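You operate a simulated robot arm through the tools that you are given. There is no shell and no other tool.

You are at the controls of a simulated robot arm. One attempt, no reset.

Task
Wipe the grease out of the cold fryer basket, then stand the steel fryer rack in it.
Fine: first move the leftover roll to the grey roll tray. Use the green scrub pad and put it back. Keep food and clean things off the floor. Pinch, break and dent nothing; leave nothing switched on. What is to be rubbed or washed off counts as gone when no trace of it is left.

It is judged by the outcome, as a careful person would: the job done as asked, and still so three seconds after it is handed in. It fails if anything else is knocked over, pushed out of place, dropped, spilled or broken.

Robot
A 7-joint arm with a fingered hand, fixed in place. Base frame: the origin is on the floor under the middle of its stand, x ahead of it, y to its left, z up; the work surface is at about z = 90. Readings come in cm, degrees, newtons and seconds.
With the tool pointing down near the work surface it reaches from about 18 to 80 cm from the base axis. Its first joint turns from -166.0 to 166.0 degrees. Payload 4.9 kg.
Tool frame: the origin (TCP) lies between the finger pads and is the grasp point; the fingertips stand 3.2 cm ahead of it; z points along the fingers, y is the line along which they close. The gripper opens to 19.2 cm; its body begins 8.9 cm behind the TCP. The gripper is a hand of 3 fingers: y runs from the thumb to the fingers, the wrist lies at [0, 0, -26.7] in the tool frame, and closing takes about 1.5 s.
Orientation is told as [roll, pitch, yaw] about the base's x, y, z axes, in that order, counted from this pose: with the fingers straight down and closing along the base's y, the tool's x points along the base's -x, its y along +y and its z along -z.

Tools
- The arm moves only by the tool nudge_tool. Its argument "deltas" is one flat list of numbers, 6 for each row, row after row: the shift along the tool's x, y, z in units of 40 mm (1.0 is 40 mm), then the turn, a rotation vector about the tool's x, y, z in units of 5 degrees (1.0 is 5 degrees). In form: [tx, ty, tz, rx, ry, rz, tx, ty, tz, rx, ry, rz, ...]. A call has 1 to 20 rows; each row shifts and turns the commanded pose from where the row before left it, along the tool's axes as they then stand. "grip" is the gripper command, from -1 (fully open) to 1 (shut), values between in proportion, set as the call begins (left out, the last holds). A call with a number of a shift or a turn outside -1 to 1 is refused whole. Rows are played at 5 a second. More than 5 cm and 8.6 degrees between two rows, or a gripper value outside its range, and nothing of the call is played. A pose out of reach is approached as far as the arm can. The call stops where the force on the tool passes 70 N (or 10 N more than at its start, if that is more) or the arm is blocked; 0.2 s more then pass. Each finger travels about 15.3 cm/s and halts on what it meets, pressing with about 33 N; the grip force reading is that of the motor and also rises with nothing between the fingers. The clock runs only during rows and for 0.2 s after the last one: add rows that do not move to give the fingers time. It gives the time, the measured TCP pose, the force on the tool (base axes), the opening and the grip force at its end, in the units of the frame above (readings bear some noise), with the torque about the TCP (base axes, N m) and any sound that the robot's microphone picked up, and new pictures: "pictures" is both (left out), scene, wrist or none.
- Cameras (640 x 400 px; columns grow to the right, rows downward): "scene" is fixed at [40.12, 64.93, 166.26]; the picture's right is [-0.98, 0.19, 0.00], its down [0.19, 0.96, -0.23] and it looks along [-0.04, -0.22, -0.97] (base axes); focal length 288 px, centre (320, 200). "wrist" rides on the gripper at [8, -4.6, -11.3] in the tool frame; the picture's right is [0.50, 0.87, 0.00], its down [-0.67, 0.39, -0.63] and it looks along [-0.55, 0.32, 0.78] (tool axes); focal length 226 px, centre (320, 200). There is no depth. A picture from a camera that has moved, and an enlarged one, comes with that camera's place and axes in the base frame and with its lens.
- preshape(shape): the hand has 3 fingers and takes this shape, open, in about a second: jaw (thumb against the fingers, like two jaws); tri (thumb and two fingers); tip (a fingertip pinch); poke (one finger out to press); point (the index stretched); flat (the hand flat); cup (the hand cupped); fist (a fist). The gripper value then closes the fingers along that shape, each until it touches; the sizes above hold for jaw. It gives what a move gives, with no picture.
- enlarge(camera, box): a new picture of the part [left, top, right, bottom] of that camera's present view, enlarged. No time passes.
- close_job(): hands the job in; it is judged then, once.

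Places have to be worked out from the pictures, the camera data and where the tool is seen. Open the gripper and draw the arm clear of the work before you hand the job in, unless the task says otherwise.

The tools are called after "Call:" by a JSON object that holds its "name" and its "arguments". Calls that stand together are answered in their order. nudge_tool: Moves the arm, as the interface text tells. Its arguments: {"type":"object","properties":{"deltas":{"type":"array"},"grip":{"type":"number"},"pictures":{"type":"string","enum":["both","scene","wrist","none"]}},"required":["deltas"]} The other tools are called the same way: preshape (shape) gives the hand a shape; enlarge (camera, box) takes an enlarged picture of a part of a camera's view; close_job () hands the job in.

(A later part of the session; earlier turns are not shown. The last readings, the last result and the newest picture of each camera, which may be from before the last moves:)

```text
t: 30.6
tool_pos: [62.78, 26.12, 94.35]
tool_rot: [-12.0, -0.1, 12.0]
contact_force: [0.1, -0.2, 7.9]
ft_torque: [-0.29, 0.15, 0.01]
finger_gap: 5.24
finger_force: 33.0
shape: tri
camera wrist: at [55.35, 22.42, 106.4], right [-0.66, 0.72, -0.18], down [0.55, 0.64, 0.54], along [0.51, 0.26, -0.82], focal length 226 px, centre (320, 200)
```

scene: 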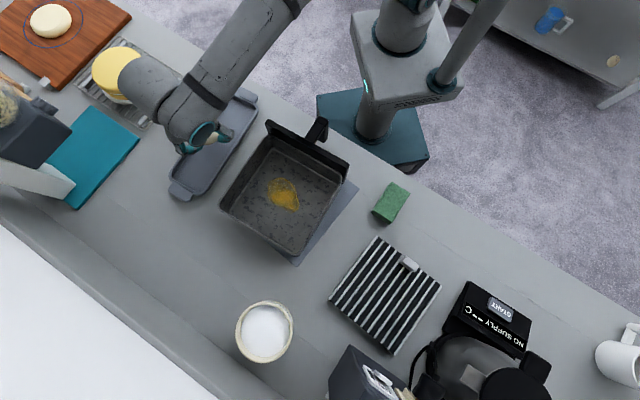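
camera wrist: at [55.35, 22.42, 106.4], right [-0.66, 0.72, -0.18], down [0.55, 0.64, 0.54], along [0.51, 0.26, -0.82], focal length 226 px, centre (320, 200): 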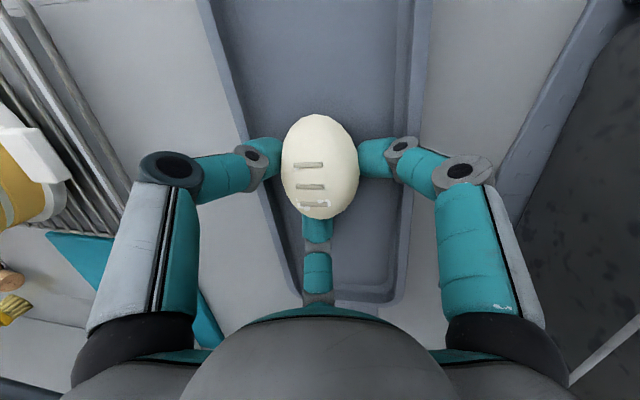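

Contact at about 8 N means the roll is resting on the tray. I'll ease up 0.1 cm and open the fingers slowly.

Call:
{"name": "nudge_tool", "arguments": {"deltas": [0, -0.0052, -0.0245, 0, 0, 0, 0, 0, 0, 0, 0, 0], "grip": 0.43, "pictures": "none"}}

Call:
{"name": "nudge_tool", "arguments": {"deltas": [0, 0, 0, 0, 0, 0, 0, 0, 0, 0, 0, 0], "grip": 0.38, "pictures": "none"}}

Call:
{"name": "nudge_tool", "arguments": {"deltas": [0, 0, 0, 0, 0, 0, 0, 0, 0, 0, 0, 0], "grip": 0.32, "pictures": "wrist"}}

Call:
{"name": "enlarge", "arguments": {"camera": "wrist", "box": [150, 0, 490, 230]}}

```text
t: 31.2
tool_pos: [62.67, 26.25, 94.34]
tool_rot: [-12.0, -0.1, 12.0]
contact_force: [2.1, -0.3, 3.2]
ft_torque: [-0.03, 0.05, 0.02]
finger_gap: 5.53
finger_force: 0.0
shape: tri
```

```text
t: 31.8
tool_pos: [62.68, 26.21, 94.33]
tool_rot: [-12.1, 0.0, 12.0]
contact_force: [1.5, -0.4, 0.5]
ft_torque: [-0.03, 0.02, -0.02]
finger_gap: 5.93
finger_force: 0.0
shape: tri
```

```text
t: 32.4
tool_pos: [62.64, 26.14, 94.39]
tool_rot: [-11.9, 0.1, 11.9]
contact_force: [0.8, -0.3, 1.4]
ft_torque: [0.01, 0.01, 0.02]
finger_gap: 6.46
finger_force: 0.0
shape: tri
camera wrist: at [55.33, 22.43, 106.38], right [-0.67, 0.72, -0.18], down [0.55, 0.64, 0.54], along [0.5, 0.26, -0.82], focal length 226 px, centre (320, 200)
```

wrist: 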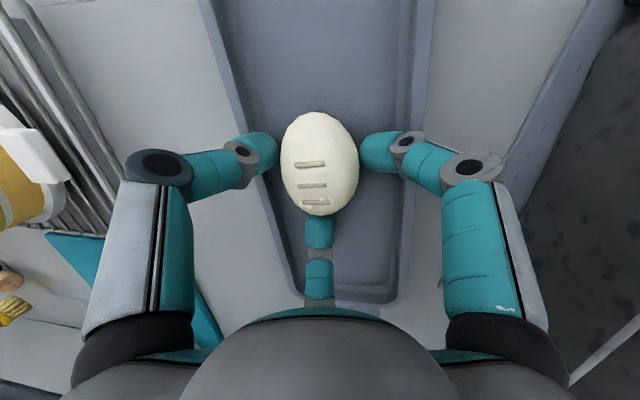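

```text
1.74 times, centred on (320, 115) of wrist
camera zoom: at [55.33, 22.43, 106.38], right [-0.67, 0.72, -0.18], down [0.55, 0.64, 0.54], along [0.5, 0.26, -0.82], focal length 393 px, centre (320, 348)
```

zoom: 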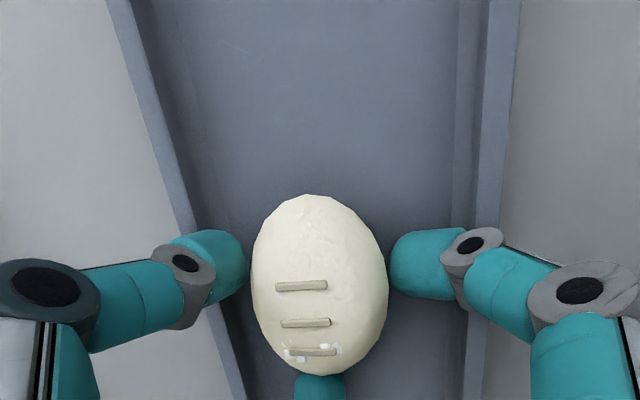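

The roll stayed put as the fingers came off. I'll open slightly more so the far-end finger clears it, then rise straight up.

Call:
{"name": "nudge_tool", "arguments": {"deltas": [0, 0, 0, 0, 0, 0, 0, 0, 0, 0, 0, 0], "grip": 0.25, "pictures": "none"}}

Call:
{"name": "nudge_tool", "arguments": {"deltas": [0, -0.052, -0.245, 0, 0, 0, 0, -0.052, -0.245, 0, 0, 0, 0, -0.052, -0.245, 0, 0, 0], "pictures": "wrist"}}

Call:
{"name": "enlarge", "arguments": {"camera": "wrist", "box": [150, 0, 490, 230]}}

```text
t: 33.0
tool_pos: [62.65, 26.26, 94.28]
tool_rot: [-12.0, 0.0, 11.9]
contact_force: [-0.1, -1.2, 2.0]
ft_torque: [-0.02, 0.06, -0.01]
finger_gap: 7.07
finger_force: 0.1
shape: tri
```

```text
t: 33.8
tool_pos: [62.75, 26.19, 97.46]
tool_rot: [-12.1, -0.1, 12.0]
contact_force: [-0.1, -0.1, -0.6]
ft_torque: [0.01, -0.01, 0.02]
finger_gap: 7.17
finger_force: 0.1
shape: tri
camera wrist: at [55.34, 22.41, 109.39], right [-0.67, 0.72, -0.18], down [0.55, 0.64, 0.54], along [0.5, 0.26, -0.82], focal length 226 px, centre (320, 200)
```

wrist: 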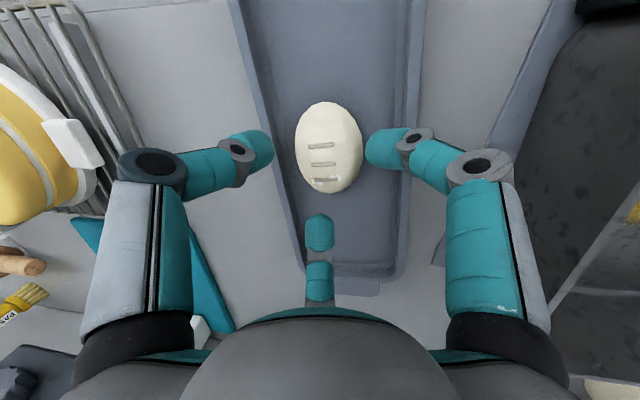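

```text
1.74 times, centred on (320, 115) of wrist
camera zoom: at [55.34, 22.41, 109.39], right [-0.67, 0.72, -0.18], down [0.55, 0.64, 0.54], along [0.5, 0.26, -0.82], focal length 393 px, centre (320, 348)
```

zoom: 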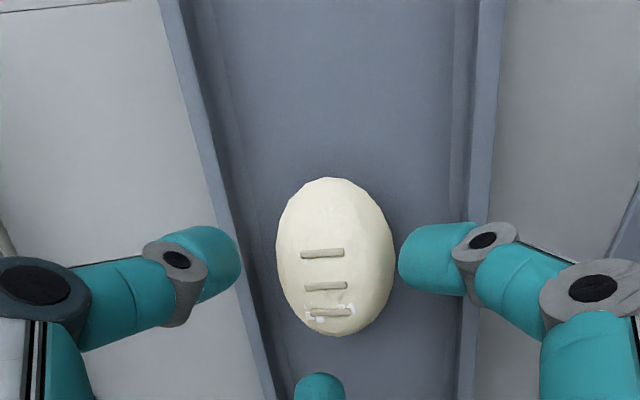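

The roll is resting in the grey tray. Next I'll rise, level the hand, yaw to 16° and travel over to the green pad for a closer look.

Call:
{"name": "nudge_tool", "arguments": {"deltas": [0, -0.182, -0.856, 0, 0, 0, 0, -0.182, -0.856, 0, 0, 0, 0, -0.182, -0.856, 0, 0, 0, 0, -0.182, -0.856, 0, 0, 0, 0, 0, 0, -0.8, 0, 0, 0, 0, 0, -0.8, 0, 0, 0, 0, 0, -0.8, 0, 0, 0, 0, 0, 0, 0, -0.8, 0.698, 0.792, 0, 0, 0, 0, 0.698, 0.792, 0, 0, 0, 0, 0.698, 0.792, 0, 0, 0, 0, 0.698, 0.792, 0, 0, 0, 0, 0.698, 0.792, 0, 0, 0, 0, 0.698, 0.792, 0, 0, 0, 0, 0.698, 0.792, 0, 0, 0, 0, 0.698, 0.792, 0, 0, 0, 0, 0.698, 0.792, 0, 0, 0, 0, 0.698, 0.792, 0, 0, 0, 0, 0.698, 0.792, 0, 0, 0, 0, 0.698, 0.792, 0, 0, 0, 0], "grip": 0.0}}

Call:
{"name": "enlarge", "arguments": {"camera": "scene", "box": [150, 70, 350, 270]}}

Call:
{"name": "enlarge", "arguments": {"camera": "wrist", "box": [200, 20, 460, 220]}}

```text
t: 38.0
tool_pos: [19.97, 53.7, 111.35]
tool_rot: [0.0, 0.0, 16.0]
contact_force: [0.5, 0.4, -0.1]
ft_torque: [0.0, -0.03, 0.02]
finger_gap: 9.58
finger_force: 0.1
shape: tri
camera wrist: at [13.56, 46.98, 122.67], right [-0.72, 0.69, 0.0], down [0.54, 0.56, 0.63], along [0.44, 0.45, -0.78], focal length 226 px, centre (320, 200)
```

scene: 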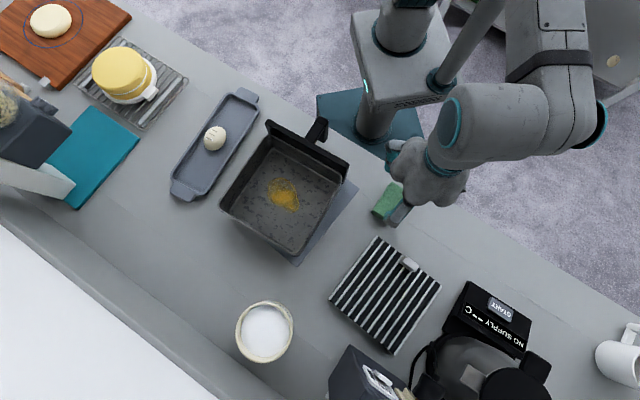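
wrist: 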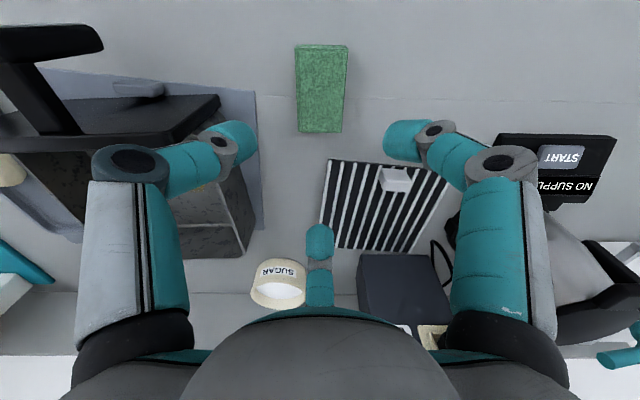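

```text
2.00 times, centred on (250, 170) of scene
camera zoom: at [40.12, 64.93, 166.26], right [-0.98, 0.19, 0.0], down [0.19, 0.96, -0.23], along [-0.04, -0.22, -0.97], focal length 577 px, centre (460, 260)
```

zoom: 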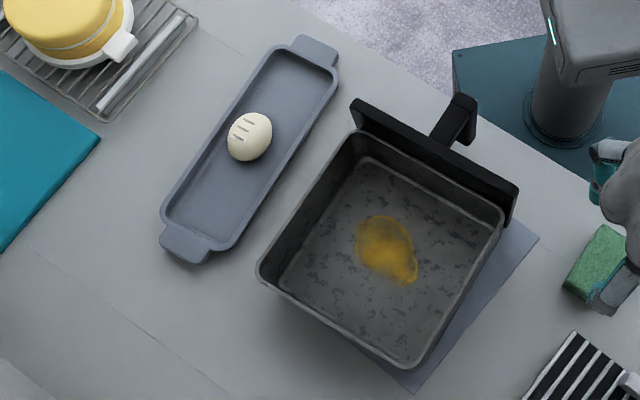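

```text
2.00 times, centred on (330, 120) of wrist
camera zoom: at [13.56, 46.98, 122.67], right [-0.72, 0.69, 0.0], down [0.54, 0.56, 0.63], along [0.44, 0.45, -0.78], focal length 452 px, centre (300, 360)
```

zoom: 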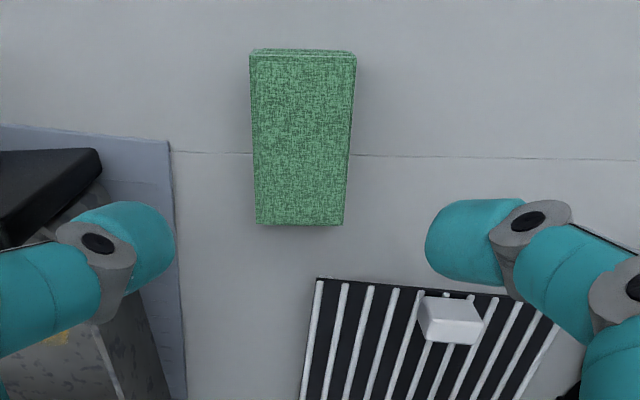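

The roll sits well in the tray. The pad measures about 9.5×5.8×3 cm, centred at [18.8, 52.5] with its long axis at 45°. I'll use one finger on its far short end and two on its long sides, so I adjust slightly and descend toward it.

Call:
{"name": "nudge_tool", "arguments": {"deltas": [0.06, -0.034, 0.7, 0, 0, 0.15, 0, 0, 0.7, 0, 0, 0, 0, 0, 0.7, 0, 0, 0, 0, 0, 0.7, 0, 0, 0, 0, 0, 0.5, 0, 0, 0], "grip": -0.1, "pictures": "wrist"}}

Call:
{"name": "enlarge", "arguments": {"camera": "wrist", "box": [160, 40, 480, 260]}}

```text
t: 39.2
tool_pos: [19.71, 53.3, 98.05]
tool_rot: [0.1, 0.0, 15.2]
contact_force: [0.0, 0.4, 0.6]
ft_torque: [-0.02, -0.01, 0.0]
finger_gap: 10.49
finger_force: 0.0
shape: tri
camera wrist: at [13.29, 46.78, 109.4], right [-0.71, 0.7, 0.0], down [0.55, 0.55, 0.63], along [0.44, 0.45, -0.78], focal length 226 px, centre (320, 200)
```

wrist: 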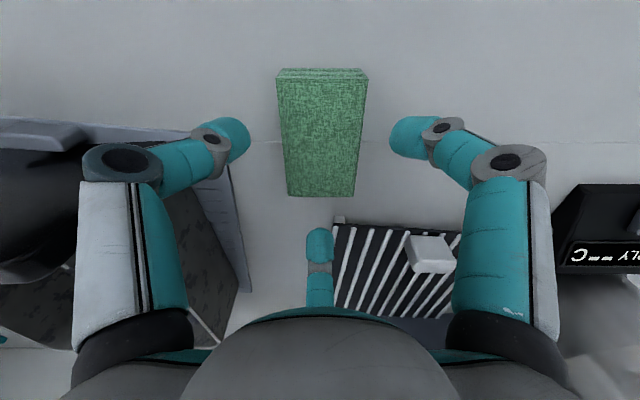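

```text
1.82 times, centred on (320, 150) of wrist
camera zoom: at [13.29, 46.78, 109.4], right [-0.71, 0.7, 0.0], down [0.55, 0.55, 0.63], along [0.44, 0.45, -0.78], focal length 411 px, centre (320, 291)
```

zoom: 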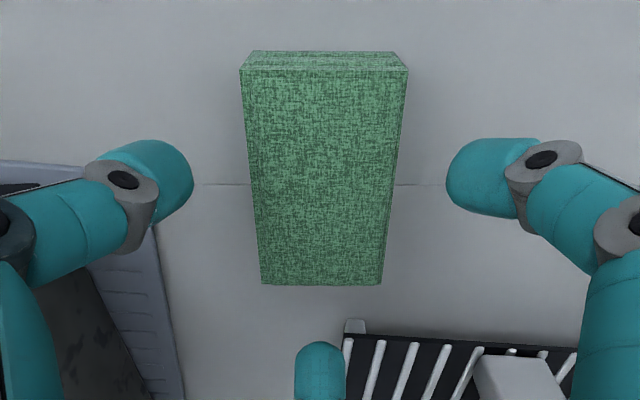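

The pad top is at z≈93.4 (about 3.4 cm thick), and the pad sits where I planned relative to the fingers. I'll descend to TCP z≈94.8 and close to just short of contact.

Call:
{"name": "nudge_tool", "arguments": {"deltas": [0.019, 0.033, 0.27, 0, 0, 0, 0, 0, 0.27, 0, 0, 0, 0, 0, 0.27, 0, 0, 0], "pictures": "none"}}

Call:
{"name": "nudge_tool", "arguments": {"deltas": [0, 0, 0, 0, 0, 0, 0, 0, 0, 0, 0, 0, 0, 0, 0, 0, 0, 0], "grip": 0.22, "pictures": "wrist"}}

Call:
{"name": "enlarge", "arguments": {"camera": "wrist", "box": [160, 40, 480, 260]}}

```text
t: 40.0
tool_pos: [19.75, 53.36, 94.75]
tool_rot: [-0.1, 0.1, 15.3]
contact_force: [0.0, -0.2, -0.4]
ft_torque: [0.0, -0.04, 0.01]
finger_gap: 10.51
finger_force: 0.1
shape: tri
```

```text
t: 40.8
tool_pos: [19.68, 53.38, 94.89]
tool_rot: [0.0, 0.0, 15.2]
contact_force: [0.1, -0.6, 0.2]
ft_torque: [0.01, 0.0, -0.02]
finger_gap: 7.49
finger_force: 0.0
shape: tri
camera wrist: at [13.21, 46.85, 106.24], right [-0.71, 0.7, 0.0], down [0.55, 0.55, 0.63], along [0.44, 0.45, -0.78], focal length 226 px, centre (320, 200)
```

wrist: 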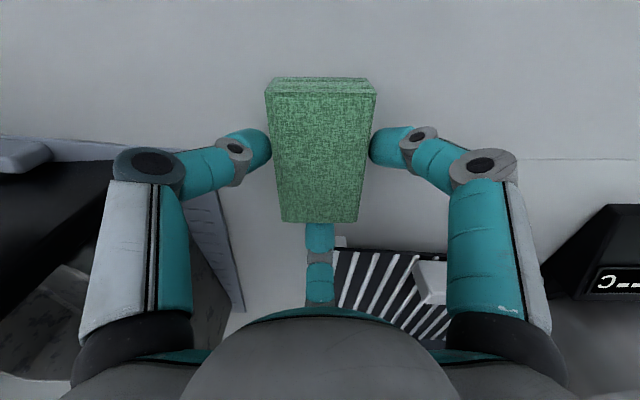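

```text
1.82 times, centred on (320, 150) of wrist
camera zoom: at [13.21, 46.85, 106.24], right [-0.71, 0.7, 0.0], down [0.55, 0.55, 0.63], along [0.44, 0.45, -0.78], focal length 411 px, centre (320, 291)
```

zoom: 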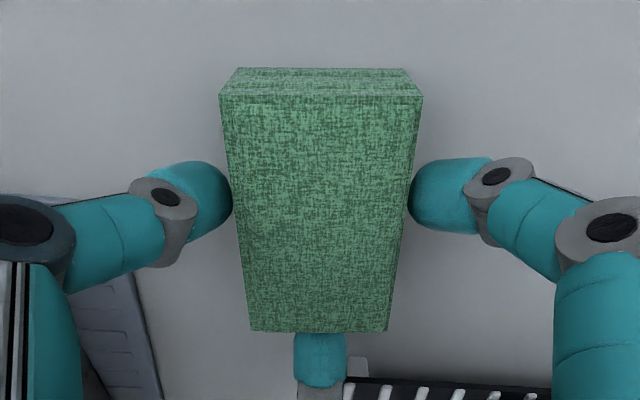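

The fingers are evenly placed around the pad. I'll close onto it.

Call:
{"name": "nudge_tool", "arguments": {"deltas": [0, 0, 0, 0, 0, 0, 0, 0, 0, 0, 0, 0, 0, 0, 0, 0, 0, 0], "grip": 0.32, "pictures": "none"}}

Call:
{"name": "nudge_tool", "arguments": {"deltas": [0, 0, 0, 0, 0, 0, 0, 0, 0, 0, 0, 0, 0, 0, 0, 0, 0, 0], "grip": 0.4, "pictures": "wrist"}}

Call:
{"name": "enlarge", "arguments": {"camera": "wrist", "box": [160, 40, 480, 260]}}

```text
t: 41.6
tool_pos: [19.74, 53.37, 94.94]
tool_rot: [0.0, 0.0, 15.1]
contact_force: [-0.5, -0.2, 0.1]
ft_torque: [-0.01, 0.0, 0.02]
finger_gap: 6.26
finger_force: 32.8
shape: tri
```

```text
t: 42.4
tool_pos: [19.7, 53.34, 94.96]
tool_rot: [0.0, 0.0, 15.2]
contact_force: [0.3, 0.2, 1.0]
ft_torque: [-0.04, 0.01, 0.0]
finger_gap: 6.21
finger_force: 33.7
shape: tri
camera wrist: at [13.21, 46.85, 106.24], right [-0.71, 0.7, 0.0], down [0.55, 0.55, 0.63], along [0.44, 0.45, -0.78], focal length 226 px, centre (320, 200)
```

wrist: 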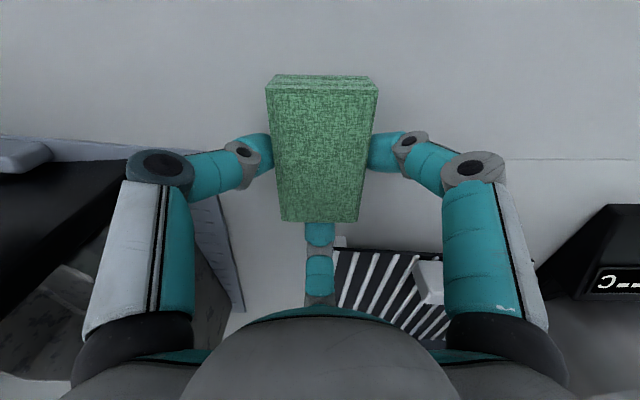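

```text
1.82 times, centred on (320, 150) of wrist
camera zoom: at [13.21, 46.85, 106.24], right [-0.71, 0.7, 0.0], down [0.55, 0.55, 0.63], along [0.44, 0.45, -0.78], focal length 411 px, centre (320, 291)
```

zoom: 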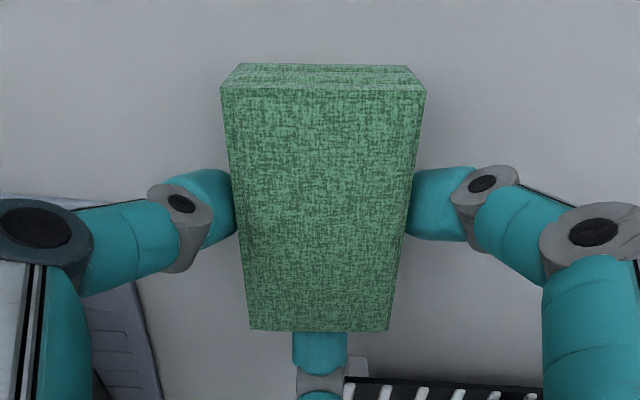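

The pad is gripped (gap 6.2) at TCP [19.72, 53.36, 94.93], yaw 15.2°, which I'll return to later. I'll lift 3 cm to check the hold.

Call:
{"name": "nudge_tool", "arguments": {"deltas": [0, 0, -0.25, 0, 0, 0, 0, 0, -0.5, 0, 0, 0], "pictures": "wrist"}}

```text
t: 43.0
tool_pos: [19.75, 53.31, 97.9]
tool_rot: [-0.1, 0.0, 15.2]
contact_force: [0.6, 0.0, -0.5]
ft_torque: [0.0, -0.05, -0.02]
finger_gap: 6.22
finger_force: 33.3
shape: tri
camera wrist: at [13.22, 46.89, 109.23], right [-0.71, 0.7, 0.0], down [0.55, 0.55, 0.63], along [0.44, 0.45, -0.78], focal length 226 px, centre (320, 200)
```

wrist: 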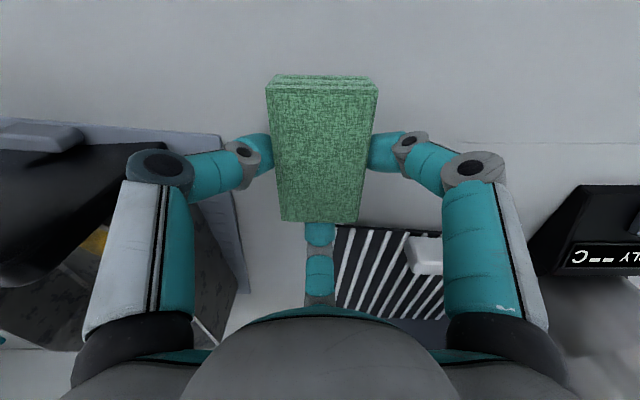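

The pad is held firmly and level. I'll lift high, turn to yaw 18° to match the basket, and move over the basket centre.

Call:
{"name": "nudge_tool", "arguments": {"deltas": [0, 0, -0.9, 0, 0, 0, 0, 0, -0.9, 0, 0, 0, 0, 0, -0.9, 0, 0, 0, 0, 0, -0.8, 0, 0, 0, 0, 0, 0, 0, 0, -0.56, -0.811, -0.553, 0, 0, 0, 0, -0.811, -0.553, 0, 0, 0, 0, -0.811, -0.553, 0, 0, 0, 0, -0.811, -0.553, 0, 0, 0, 0, -0.811, -0.553, 0, 0, 0, 0, -0.811, -0.553, 0, 0, 0, 0, -0.811, -0.553, 0, 0, 0, 0]}}

Call:
{"name": "enlarge", "arguments": {"camera": "wrist", "box": [160, 0, 560, 250]}}

```text
t: 45.6
tool_pos: [46.08, 45.69, 112.04]
tool_rot: [0.0, 0.0, 18.1]
contact_force: [0.8, 0.7, -0.1]
ft_torque: [-0.01, 0.0, -0.01]
finger_gap: 6.19
finger_force: 33.0
shape: tri
camera wrist: at [39.95, 38.84, 123.31], right [-0.74, 0.67, 0.0], down [0.52, 0.58, 0.63], along [0.42, 0.47, -0.78], focal length 226 px, centre (320, 200)
```

scene: 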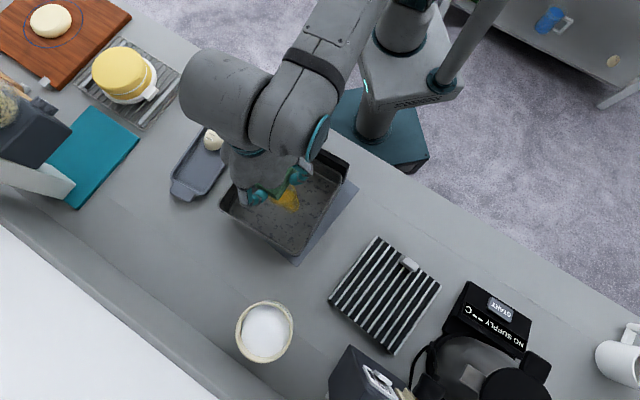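
wrist: 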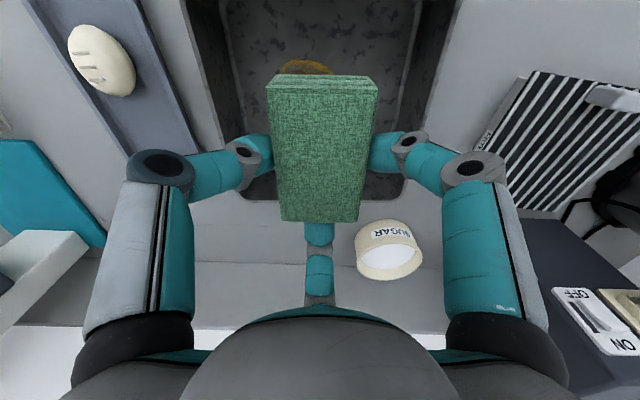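

```text
1.60 times, centred on (360, 125) of wrist
camera zoom: at [39.95, 38.84, 123.31], right [-0.74, 0.67, 0.0], down [0.52, 0.58, 0.63], along [0.42, 0.47, -0.78], focal length 362 px, centre (256, 320)
```

zoom: 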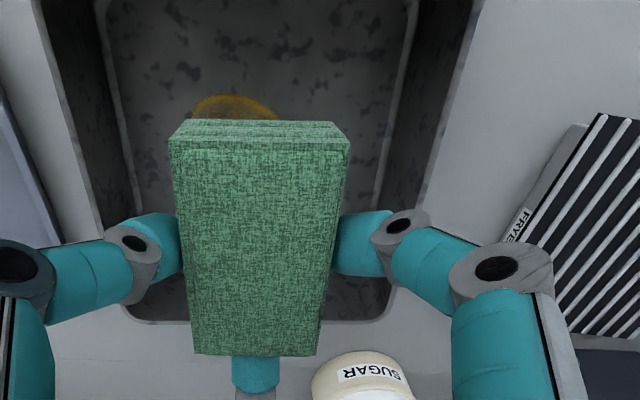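

The hand is well aligned with the basket walls and centred. I'll lower the pad to about 1 cm above the basket floor.

Call:
{"name": "nudge_tool", "arguments": {"deltas": [0, 0, 0.75, 0, 0, 0, 0, 0, 0.75, 0, 0, 0, 0, 0, 0.75, 0, 0, 0, 0, 0, 0.75, 0, 0, 0, 0, 0, 0.7, 0, 0, 0], "pictures": "both"}}

```text
t: 46.8
tool_pos: [46.09, 45.91, 97.05]
tool_rot: [0.0, 0.0, 18.0]
contact_force: [-0.7, 0.5, 0.1]
ft_torque: [-0.01, -0.02, -0.02]
finger_gap: 6.19
finger_force: 32.8
shape: tri
camera wrist: at [39.92, 38.91, 108.39], right [-0.74, 0.67, 0.0], down [0.52, 0.58, 0.63], along [0.42, 0.47, -0.77], focal length 226 px, centre (320, 200)
```

scene: 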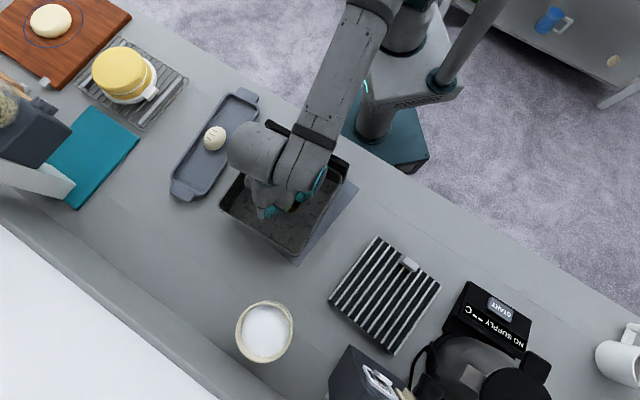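
wrist: 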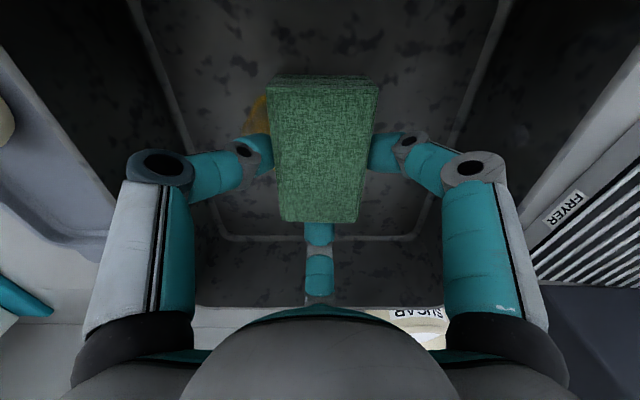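

About 0.8 cm left. I'll step down until I feel the floor through the pad.

Call:
{"name": "nudge_tool", "arguments": {"deltas": [0, 0, 0.1, 0, 0, 0, 0, 0, 0.05, 0, 0, 0], "pictures": "none"}}

Call:
{"name": "nudge_tool", "arguments": {"deltas": [0, 0, 0.04, 0, 0, 0, 0, 0, 0, 0, 0, 0], "pictures": "none"}}

Call:
{"name": "nudge_tool", "arguments": {"deltas": [0, 0, 0.04, 0, 0, 0, 0, 0, 0, 0, 0, 0], "pictures": "none"}}

```text
t: 47.4
tool_pos: [45.93, 45.68, 96.44]
tool_rot: [0.0, 0.0, 18.0]
contact_force: [-0.5, -0.5, -0.7]
ft_torque: [0.01, -0.03, 0.01]
finger_gap: 6.2
finger_force: 33.5
shape: tri
```

```text
t: 48.0
tool_pos: [45.92, 45.82, 96.42]
tool_rot: [-0.1, 0.0, 17.9]
contact_force: [-1.0, 0.0, -0.3]
ft_torque: [0.06, -0.03, 0.0]
finger_gap: 6.19
finger_force: 32.9
shape: tri
```

```text
t: 48.6
tool_pos: [46.0, 45.75, 96.01]
tool_rot: [0.0, 0.1, 18.0]
contact_force: [-0.1, 0.5, -0.2]
ft_torque: [0.01, 0.0, 0.0]
finger_gap: 6.19
finger_force: 33.0
shape: tri
```

No contact yet, so I'll keep stepping down 0.16 cm at a time.

Call:
{"name": "nudge_tool", "arguments": {"deltas": [0, 0, 0.04, 0, 0, 0, 0, 0, 0, 0, 0, 0], "pictures": "none"}}

Call:
{"name": "nudge_tool", "arguments": {"deltas": [0, 0, 0.04, 0, 0, 0, 0, 0, 0, 0, 0, 0], "pictures": "none"}}

Call:
{"name": "nudge_tool", "arguments": {"deltas": [0, 0, 0.04, 0, 0, 0, 0, 0, 0, 0, 0, 0], "pictures": "none"}}

```text
t: 49.2
tool_pos: [46.13, 45.69, 96.12]
tool_rot: [0.0, 0.0, 18.0]
contact_force: [0.3, 0.3, -0.9]
ft_torque: [-0.01, -0.02, 0.02]
finger_gap: 6.18
finger_force: 33.1
shape: tri
```

```text
t: 49.8
tool_pos: [45.99, 45.81, 95.91]
tool_rot: [0.0, 0.1, 18.0]
contact_force: [0.6, 0.2, 1.7]
ft_torque: [-0.24, 0.07, 0.0]
finger_gap: 6.2
finger_force: 33.1
shape: tri
```

```text
t: 50.4
tool_pos: [46.13, 45.8, 95.88]
tool_rot: [0.1, -0.2, 18.0]
contact_force: [-0.9, -2.4, 11.3]
ft_torque: [-0.3, 0.1, 0.04]
finger_gap: 6.22
finger_force: 33.0
shape: tri
```

The pad is on the floor now (about 11 N). I'll ease off slightly and start with a short sideways rub, watching the lateral force so the basket isn't shoved.

Call:
{"name": "nudge_tool", "arguments": {"deltas": [0, 0, -0.012, 0, 0, 0, -0.075, -0.13, 0, 0, 0, 0, -0.075, -0.13, 0, 0, 0, 0], "pictures": "none"}}

Call:
{"name": "nudge_tool", "arguments": {"deltas": [-0.075, -0.13, 0, 0, 0, 0, -0.075, -0.13, 0, 0, 0, 0], "pictures": "both"}}

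```text
t: 51.2
tool_pos: [46.94, 44.98, 95.79]
tool_rot: [0.1, 0.0, 18.1]
contact_force: [-4.6, 5.7, 12.7]
ft_torque: [-0.03, 0.29, -0.12]
finger_gap: 6.22
finger_force: 32.3
shape: tri
```

```text
t: 51.8
tool_pos: [47.91, 44.2, 95.88]
tool_rot: [0.0, 0.0, 18.1]
contact_force: [-3.9, 4.4, 13.2]
ft_torque: [-0.04, 0.24, -0.08]
finger_gap: 6.24
finger_force: 33.3
shape: tri
camera wrist: at [41.71, 37.27, 107.16], right [-0.74, 0.67, 0.0], down [0.52, 0.58, 0.63], along [0.42, 0.47, -0.77], focal length 226 px, centre (320, 200)
```

scene: 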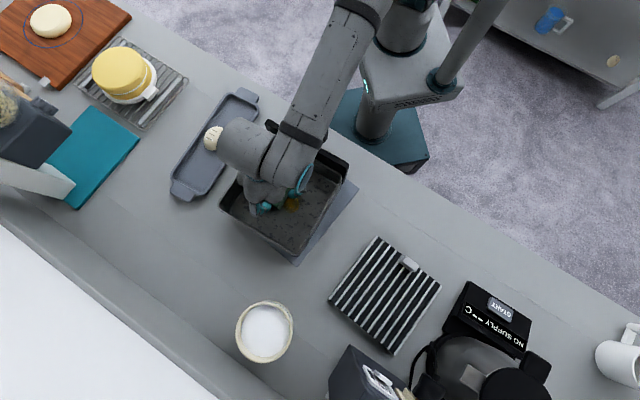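
wrist: 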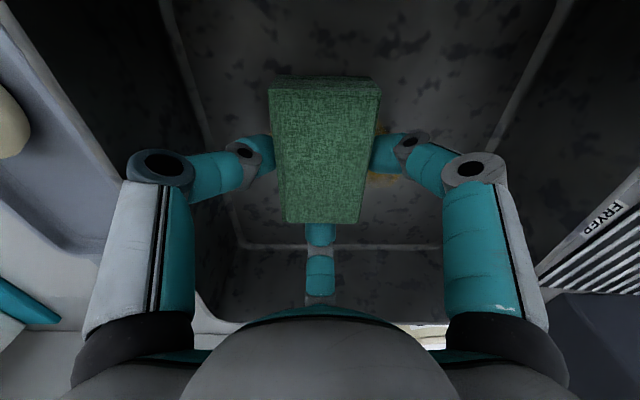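

Friction is about 6 N, and the basket hasn't moved. I'll continue sweeping across and back over the grease.

Call:
{"name": "nudge_tool", "arguments": {"deltas": [0.075, 0.13, 0, 0, 0, 0, 0.075, 0.13, 0, 0, 0, 0, 0.075, 0.13, 0, 0, 0, 0, 0.075, 0.13, 0, 0, 0, 0, 0.075, 0.13, 0, 0, 0, 0, 0.075, 0.13, 0, 0, 0, 0, 0.075, 0.13, 0, 0, 0, 0, 0.075, 0.13, 0, 0, 0, 0], "pictures": "both"}}

```text
t: 53.6
tool_pos: [44.15, 47.49, 95.87]
tool_rot: [0.0, 0.0, 18.1]
contact_force: [5.2, -3.6, 14.4]
ft_torque: [-0.33, -0.06, 0.08]
finger_gap: 6.26
finger_force: 33.0
shape: tri
camera wrist: at [38.08, 40.51, 107.15], right [-0.74, 0.67, 0.0], down [0.52, 0.58, 0.63], along [0.42, 0.47, -0.77], focal length 226 px, centre (320, 200)
```

scene: 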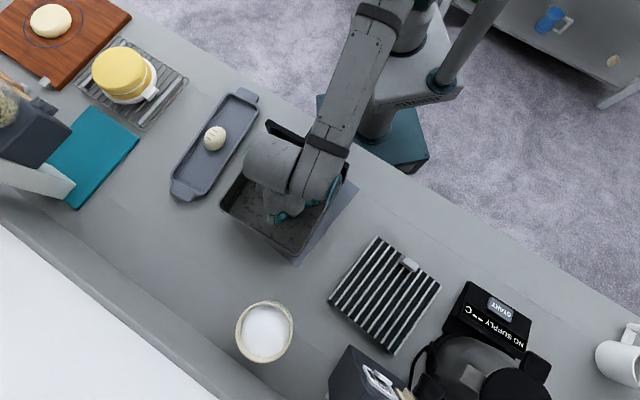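
wrist: 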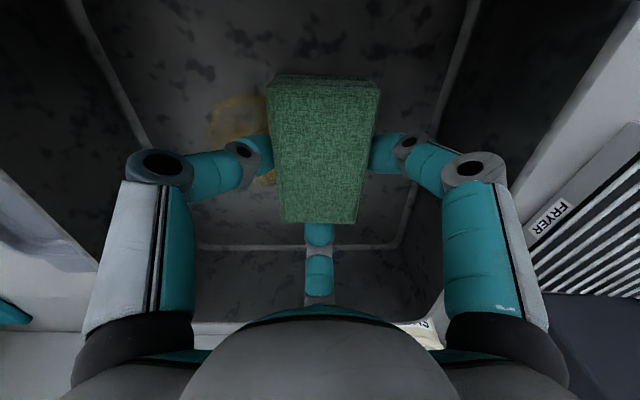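

The grease is fading where the pad has passed. I'll keep rubbing back and forth, including a slight shift toward the panel.

Call:
{"name": "nudge_tool", "arguments": {"deltas": [-0.075, -0.13, 0, 0, 0, 0, -0.075, -0.13, 0, 0, 0, 0, -0.075, -0.13, 0, 0, 0, 0, -0.075, -0.13, 0, 0, 0, 0, -0.075, -0.13, 0, 0, 0, 0, -0.075, -0.13, 0, 0, 0, 0, -0.075, -0.13, 0, 0, 0, 0, -0.075, -0.13, 0, 0, 0, 0, 0.173, -0.1, 0, 0, 0, 0, 0.075, 0.13, 0, 0, 0, 0, 0.075, 0.13, 0, 0, 0, 0, 0.075, 0.13, 0, 0, 0, 0, 0.075, 0.13, 0, 0, 0, 0, 0.075, 0.13, 0, 0, 0, 0, 0.075, 0.13, 0, 0, 0, 0, 0.075, 0.13, 0, 0, 0, 0, 0.075, 0.13, 0, 0, 0, 0], "pictures": "both"}}

```text
t: 57.2
tool_pos: [43.7, 46.83, 95.89]
tool_rot: [0.0, -0.1, 18.0]
contact_force: [4.1, -3.9, 14.7]
ft_torque: [-0.34, -0.08, 0.08]
finger_gap: 6.28
finger_force: 33.2
shape: tri
camera wrist: at [37.54, 39.93, 107.13], right [-0.74, 0.67, 0.0], down [0.52, 0.58, 0.63], along [0.42, 0.47, -0.78], focal length 226 px, centre (320, 200)
```

scene: 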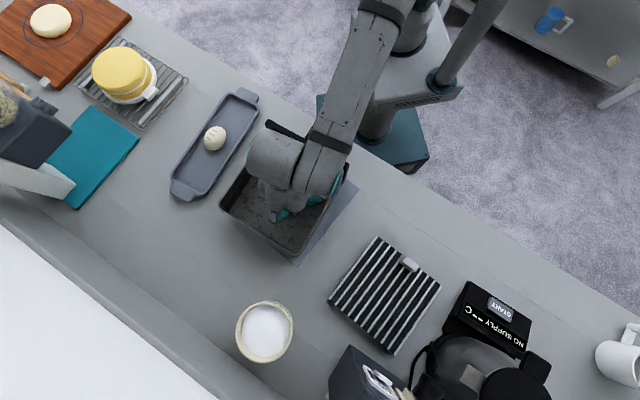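
wrist: 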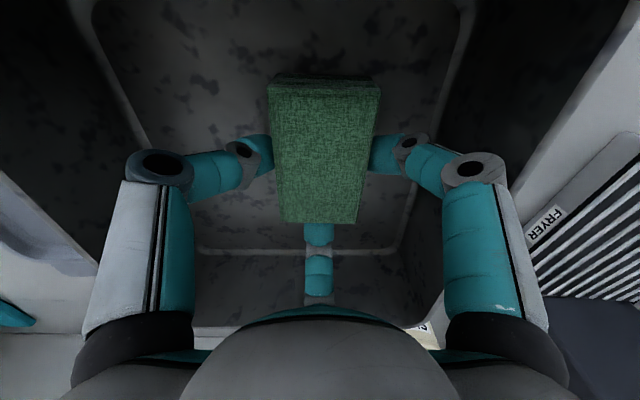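

Visibly cleaner. I'll do another pair of passes with a shift back the other way.

Call:
{"name": "nudge_tool", "arguments": {"deltas": [-0.075, -0.13, 0, 0, 0, 0, -0.075, -0.13, 0, 0, 0, 0, -0.075, -0.13, 0, 0, 0, 0, -0.075, -0.13, 0, 0, 0, 0, -0.075, -0.13, 0, 0, 0, 0, -0.075, -0.13, 0, 0, 0, 0, -0.075, -0.13, 0, 0, 0, 0, -0.075, -0.13, 0, 0, 0, 0, -0.173, 0.1, 0, 0, 0, 0, -0.09, 0.05, 0, 0, 0, 0, 0.075, 0.13, 0, 0, 0, 0, 0.075, 0.13, 0, 0, 0, 0, 0.075, 0.13, 0, 0, 0, 0, 0.075, 0.13, 0, 0, 0, 0, 0.075, 0.13, 0, 0, 0, 0, 0.075, 0.13, 0, 0, 0, 0, 0.075, 0.13, 0, 0, 0, 0, 0.075, 0.13, 0, 0, 0, 0], "pictures": "wrist"}}

Call:
{"name": "nudge_tool", "arguments": {"deltas": [-0.075, -0.13, 0, 0, 0, 0, -0.075, -0.13, 0, 0, 0, 0, -0.075, -0.13, 0, 0, 0, 0, -0.075, -0.13, 0, 0, 0, 0, -0.075, -0.13, 0, 0, 0, 0, -0.075, -0.13, 0, 0, 0, 0, -0.075, -0.13, 0, 0, 0, 0, -0.075, -0.13, 0, 0, 0, 0], "pictures": "wrist"}}

```text
t: 61.0
tool_pos: [44.51, 47.58, 95.8]
tool_rot: [0.0, 0.0, 18.0]
contact_force: [4.0, -3.5, 12.4]
ft_torque: [-0.3, 0.01, 0.11]
finger_gap: 6.27
finger_force: 33.1
shape: tri
camera wrist: at [38.38, 40.79, 107.1], right [-0.74, 0.67, 0.0], down [0.52, 0.58, 0.63], along [0.42, 0.47, -0.77], focal length 226 px, centre (320, 200)
```

wrist: 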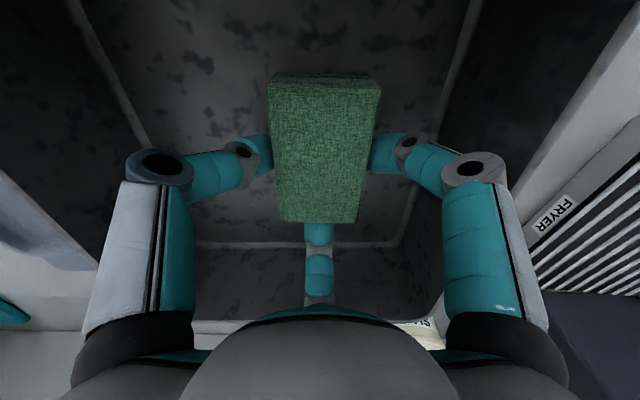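

```text
t: 62.8
tool_pos: [48.18, 44.47, 95.75]
tool_rot: [0.0, 0.1, 18.1]
contact_force: [-3.6, 4.4, 12.3]
ft_torque: [-0.01, 0.22, -0.08]
finger_gap: 6.27
finger_force: 33.1
shape: tri
camera wrist: at [42.01, 37.55, 107.09], right [-0.74, 0.67, 0.0], down [0.52, 0.58, 0.63], along [0.42, 0.47, -0.78], focal length 226 px, centre (320, 200)
```

wrist: 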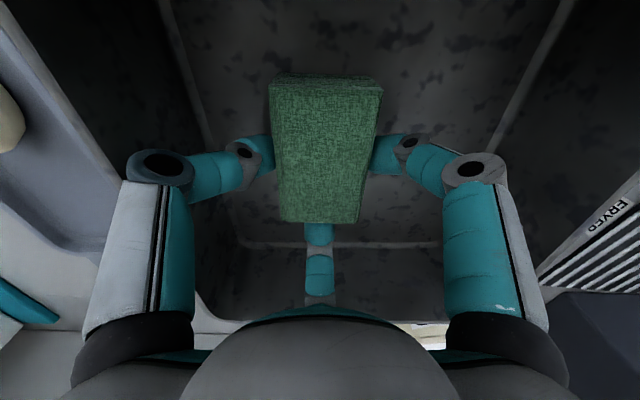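

I see no grease near the pad any more. I'll return to the middle, lift out and move aside over the pad's place, still holding it, to inspect the basket floor from the scene camera.

Call:
{"name": "nudge_tool", "arguments": {"deltas": [0.075, 0.13, 0, 0, 0, 0, 0.075, 0.13, 0, 0, 0, 0, 0.075, 0.13, 0, 0, 0, 0, 0.165, 0.08, 0, 0, 0, 0, 0, 0, -0.8, 0, 0, 0, 0, 0, -0.8, 0, 0, 0, 0, 0, -0.8, 0, 0, 0, 0, 0, -0.8, 0, 0, 0, 0, 0, -0.848, 0, 0, 0, 0.811, 0.553, 0, 0, 0, 0, 0.811, 0.553, 0, 0, 0, 0, 0.811, 0.553, 0, 0, 0, 0, 0.811, 0.553, 0, 0, 0, 0, 0.811, 0.553, 0, 0, 0, 0, 0.811, 0.553, 0, 0, 0, 0, 0.811, 0.553, 0, 0, 0, 0], "pictures": "both"}}

Call:
{"name": "enlarge", "arguments": {"camera": "scene", "box": [215, 115, 355, 260]}}

Call:
{"name": "enlarge", "arguments": {"camera": "scene", "box": [250, 150, 320, 220]}}

```text
t: 66.2
tool_pos: [19.66, 53.32, 111.93]
tool_rot: [0.0, 0.0, 18.0]
contact_force: [0.5, 0.0, -0.7]
ft_torque: [0.04, -0.01, 0.03]
finger_gap: 6.25
finger_force: 33.0
shape: tri
camera wrist: at [13.57, 46.48, 123.27], right [-0.74, 0.67, 0.0], down [0.52, 0.58, 0.63], along [0.42, 0.47, -0.78], focal length 226 px, centre (320, 200)
```

scene: 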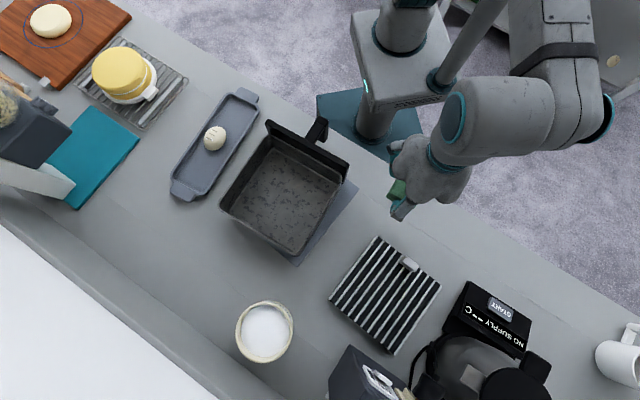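
wrist: 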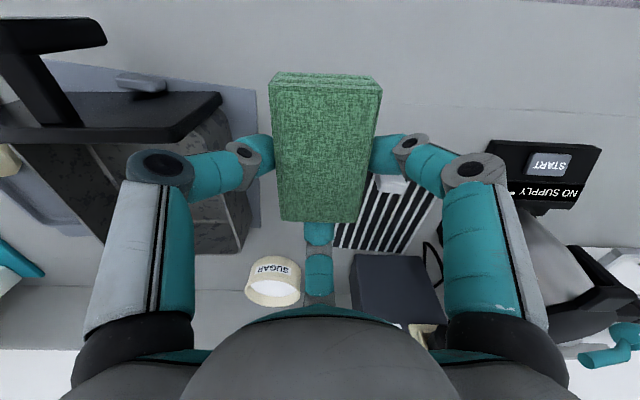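

```text
2.76 times, centred on (285, 188) of scene
camera zoom: at [40.12, 64.93, 166.26], right [-0.98, 0.19, 0.0], down [0.19, 0.96, -0.23], along [-0.04, -0.22, -0.97], focal length 796 px, centre (417, 234)
```

zoom: 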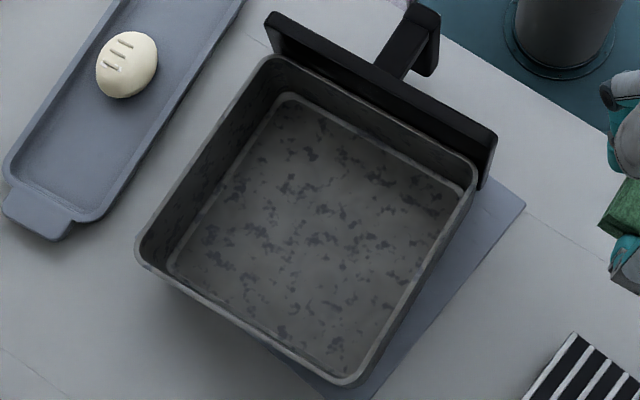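

```text
5.71 times, centred on (285, 185) of scene
camera zoom: at [40.12, 64.93, 166.26], right [-0.98, 0.19, 0.0], down [0.19, 0.96, -0.23], along [-0.04, -0.22, -0.97], focal length 1648 px, centre (520, 286)
```

zoom: 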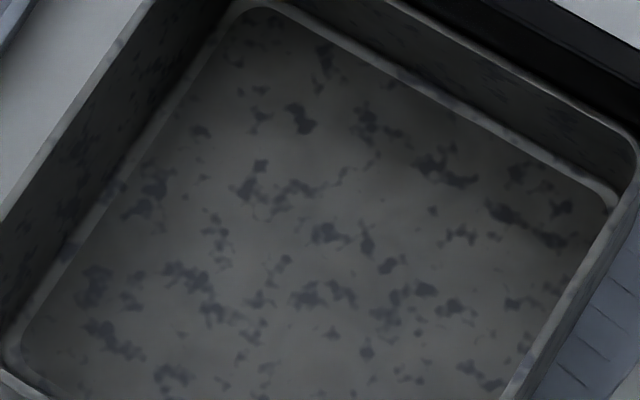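

The grease looks gone, but "no trace" is the standard, so I'll zoom in harder on where it was.

Call:
{"name": "enlarge", "arguments": {"camera": "scene", "box": [265, 170, 305, 195]}}

Call:
{"name": "enlarge", "arguments": {"camera": "scene", "box": [265, 190, 305, 215]}}

```text
16.00 times, centred on (285, 182) of scene
camera zoom: at [40.12, 64.93, 166.26], right [-0.98, 0.19, 0.0], down [0.19, 0.96, -0.23], along [-0.04, -0.22, -0.97], focal length 4615 px, centre (880, 480)
```

zoom: 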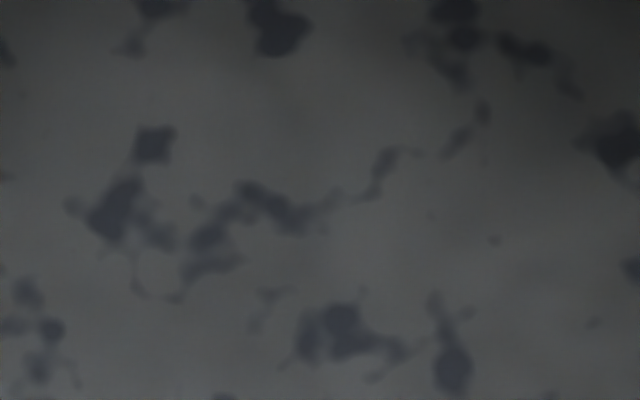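

```text
16.00 times, centred on (285, 202) of scene
camera zoom: at [40.12, 64.93, 166.26], right [-0.98, 0.19, 0.0], down [0.19, 0.96, -0.23], along [-0.04, -0.22, -0.97], focal length 4615 px, centre (880, 160)
```

zoom: 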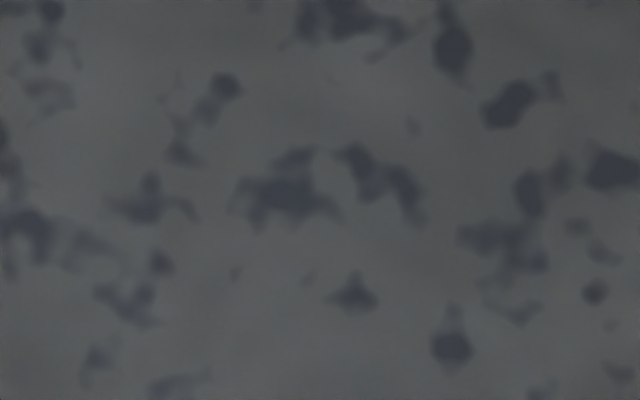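

No yellow shows. For comparison I'll look at a floor area that never had grease.

Call:
{"name": "enlarge", "arguments": {"camera": "scene", "box": [285, 215, 315, 234]}}

Call:
{"name": "enlarge", "arguments": {"camera": "scene", "box": [275, 180, 300, 212]}}

```text
16.00 times, centred on (300, 224) of scene
camera zoom: at [40.12, 64.93, 166.26], right [-0.98, 0.19, 0.0], down [0.19, 0.96, -0.23], along [-0.04, -0.22, -0.97], focal length 4615 px, centre (640, -192)
```

zoom: 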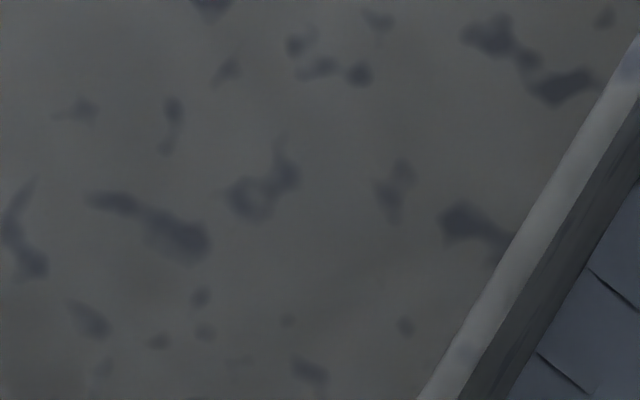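

```text
12.50 times, centred on (288, 196) of scene
camera zoom: at [40.12, 64.93, 166.26], right [-0.98, 0.19, 0.0], down [0.19, 0.96, -0.23], along [-0.04, -0.22, -0.97], focal length 3605 px, centre (726, 250)
```

zoom: 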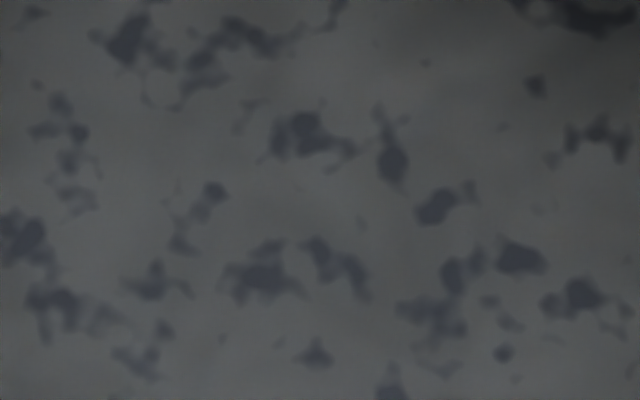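

That area has the same plain grey tint as never-greased floor. For certainty I'll do one more full round of rubbing, including strokes in the other direction.

Call:
{"name": "nudge_tool", "arguments": {"deltas": [-0.811, -0.553, 0, 0, 0, 0, -0.811, -0.553, 0, 0, 0, 0, -0.811, -0.553, 0, 0, 0, 0, -0.811, -0.553, 0, 0, 0, 0, -0.811, -0.553, 0, 0, 0, 0, -0.811, -0.553, 0, 0, 0, 0, -0.811, -0.553, 0, 0, 0, 0, 0, 0, 0.9, 0, 0, 0, 0, 0, 0.9, 0, 0, 0, 0, 0, 0.9, 0, 0, 0, 0, 0, 0.9, 0, 0, 0, 0, 0, 0.3, 0, 0, 0, 0, 0, 0.1, 0, 0, 0, 0, 0, 0.048, 0, 0, 0], "pictures": "wrist"}}

```text
t: 69.2
tool_pos: [46.05, 45.83, 95.79]
tool_rot: [0.0, 0.1, 18.0]
contact_force: [-1.2, 0.2, 2.2]
ft_torque: [-0.1, 0.13, -0.02]
finger_gap: 6.26
finger_force: 33.2
shape: tri
camera wrist: at [39.86, 38.92, 107.14], right [-0.74, 0.67, 0.0], down [0.52, 0.58, 0.63], along [0.42, 0.47, -0.78], focal length 226 px, centre (320, 200)
```

wrist: 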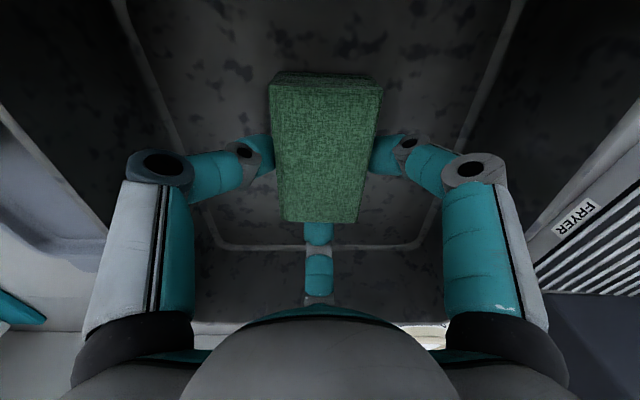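

Contact is light, so I'll press 0.1 cm further and run the sweeps.

Call:
{"name": "nudge_tool", "arguments": {"deltas": [0, 0, 0.024, 0, 0, 0, -0.075, -0.13, 0, 0, 0, 0, -0.075, -0.13, 0, 0, 0, 0, -0.075, -0.13, 0, 0, 0, 0, -0.075, -0.13, 0, 0, 0, 0, 0.075, 0.13, 0, 0, 0, 0, 0.075, 0.13, 0, 0, 0, 0, 0.075, 0.13, 0, 0, 0, 0, 0.075, 0.13, 0, 0, 0, 0, 0.075, 0.13, 0, 0, 0, 0, 0.075, 0.13, 0, 0, 0, 0, 0.075, 0.13, 0, 0, 0, 0, 0.075, 0.13, 0, 0, 0, 0, 0.2165, -0.125, 0, 0, 0, 0, -0.075, -0.13, 0, 0, 0, 0, -0.075, -0.13, 0, 0, 0, 0, -0.075, -0.13, 0, 0, 0, 0, -0.075, -0.13, 0, 0, 0, 0, -0.075, -0.13, 0, 0, 0, 0, -0.075, -0.13, 0, 0, 0, 0], "pictures": "none"}}

Call:
{"name": "nudge_tool", "arguments": {"deltas": [-0.075, -0.13, 0, 0, 0, 0, -0.075, -0.13, 0, 0, 0, 0, -0.19, 0.11, 0, 0, 0, 0, -0.19, 0.11, 0, 0, 0, 0, 0.075, 0.13, 0, 0, 0, 0, 0.075, 0.13, 0, 0, 0, 0, 0.075, 0.13, 0, 0, 0, 0, 0.075, 0.13, 0, 0, 0, 0, 0.075, 0.13, 0, 0, 0, 0, 0.075, 0.13, 0, 0, 0, 0, 0.075, 0.13, 0, 0, 0, 0, 0.075, 0.13, 0, 0, 0, 0, 0.15, -0.087, 0, 0, 0, 0, 0.15, -0.087, 0, 0, 0, 0, -0.075, -0.13, 0, 0, 0, 0, -0.075, -0.13, 0, 0, 0, 0, -0.075, -0.13, 0, 0, 0, 0, -0.075, -0.13, 0, 0, 0, 0], "pictures": "wrist"}}

```text
t: 73.4
tool_pos: [46.21, 44.12, 95.69]
tool_rot: [0.0, 0.0, 18.1]
contact_force: [-4.8, 4.5, 17.9]
ft_torque: [0.07, 0.28, -0.03]
finger_gap: 6.24
finger_force: 33.1
shape: tri
```

```text
t: 77.2
tool_pos: [45.55, 45.26, 95.75]
tool_rot: [0.0, 0.0, 18.0]
contact_force: [-4.5, 3.1, 10.5]
ft_torque: [-0.01, 0.23, -0.06]
finger_gap: 6.25
finger_force: 32.9
shape: tri
camera wrist: at [39.49, 38.43, 107.03], right [-0.74, 0.67, 0.0], down [0.52, 0.58, 0.63], along [0.42, 0.47, -0.78], focal length 226 px, centre (320, 200)
```

wrist: 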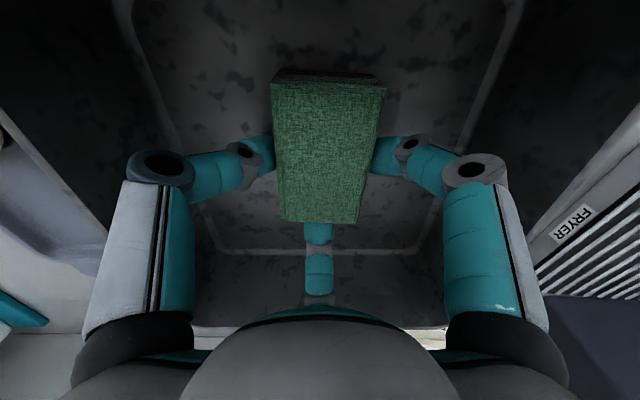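

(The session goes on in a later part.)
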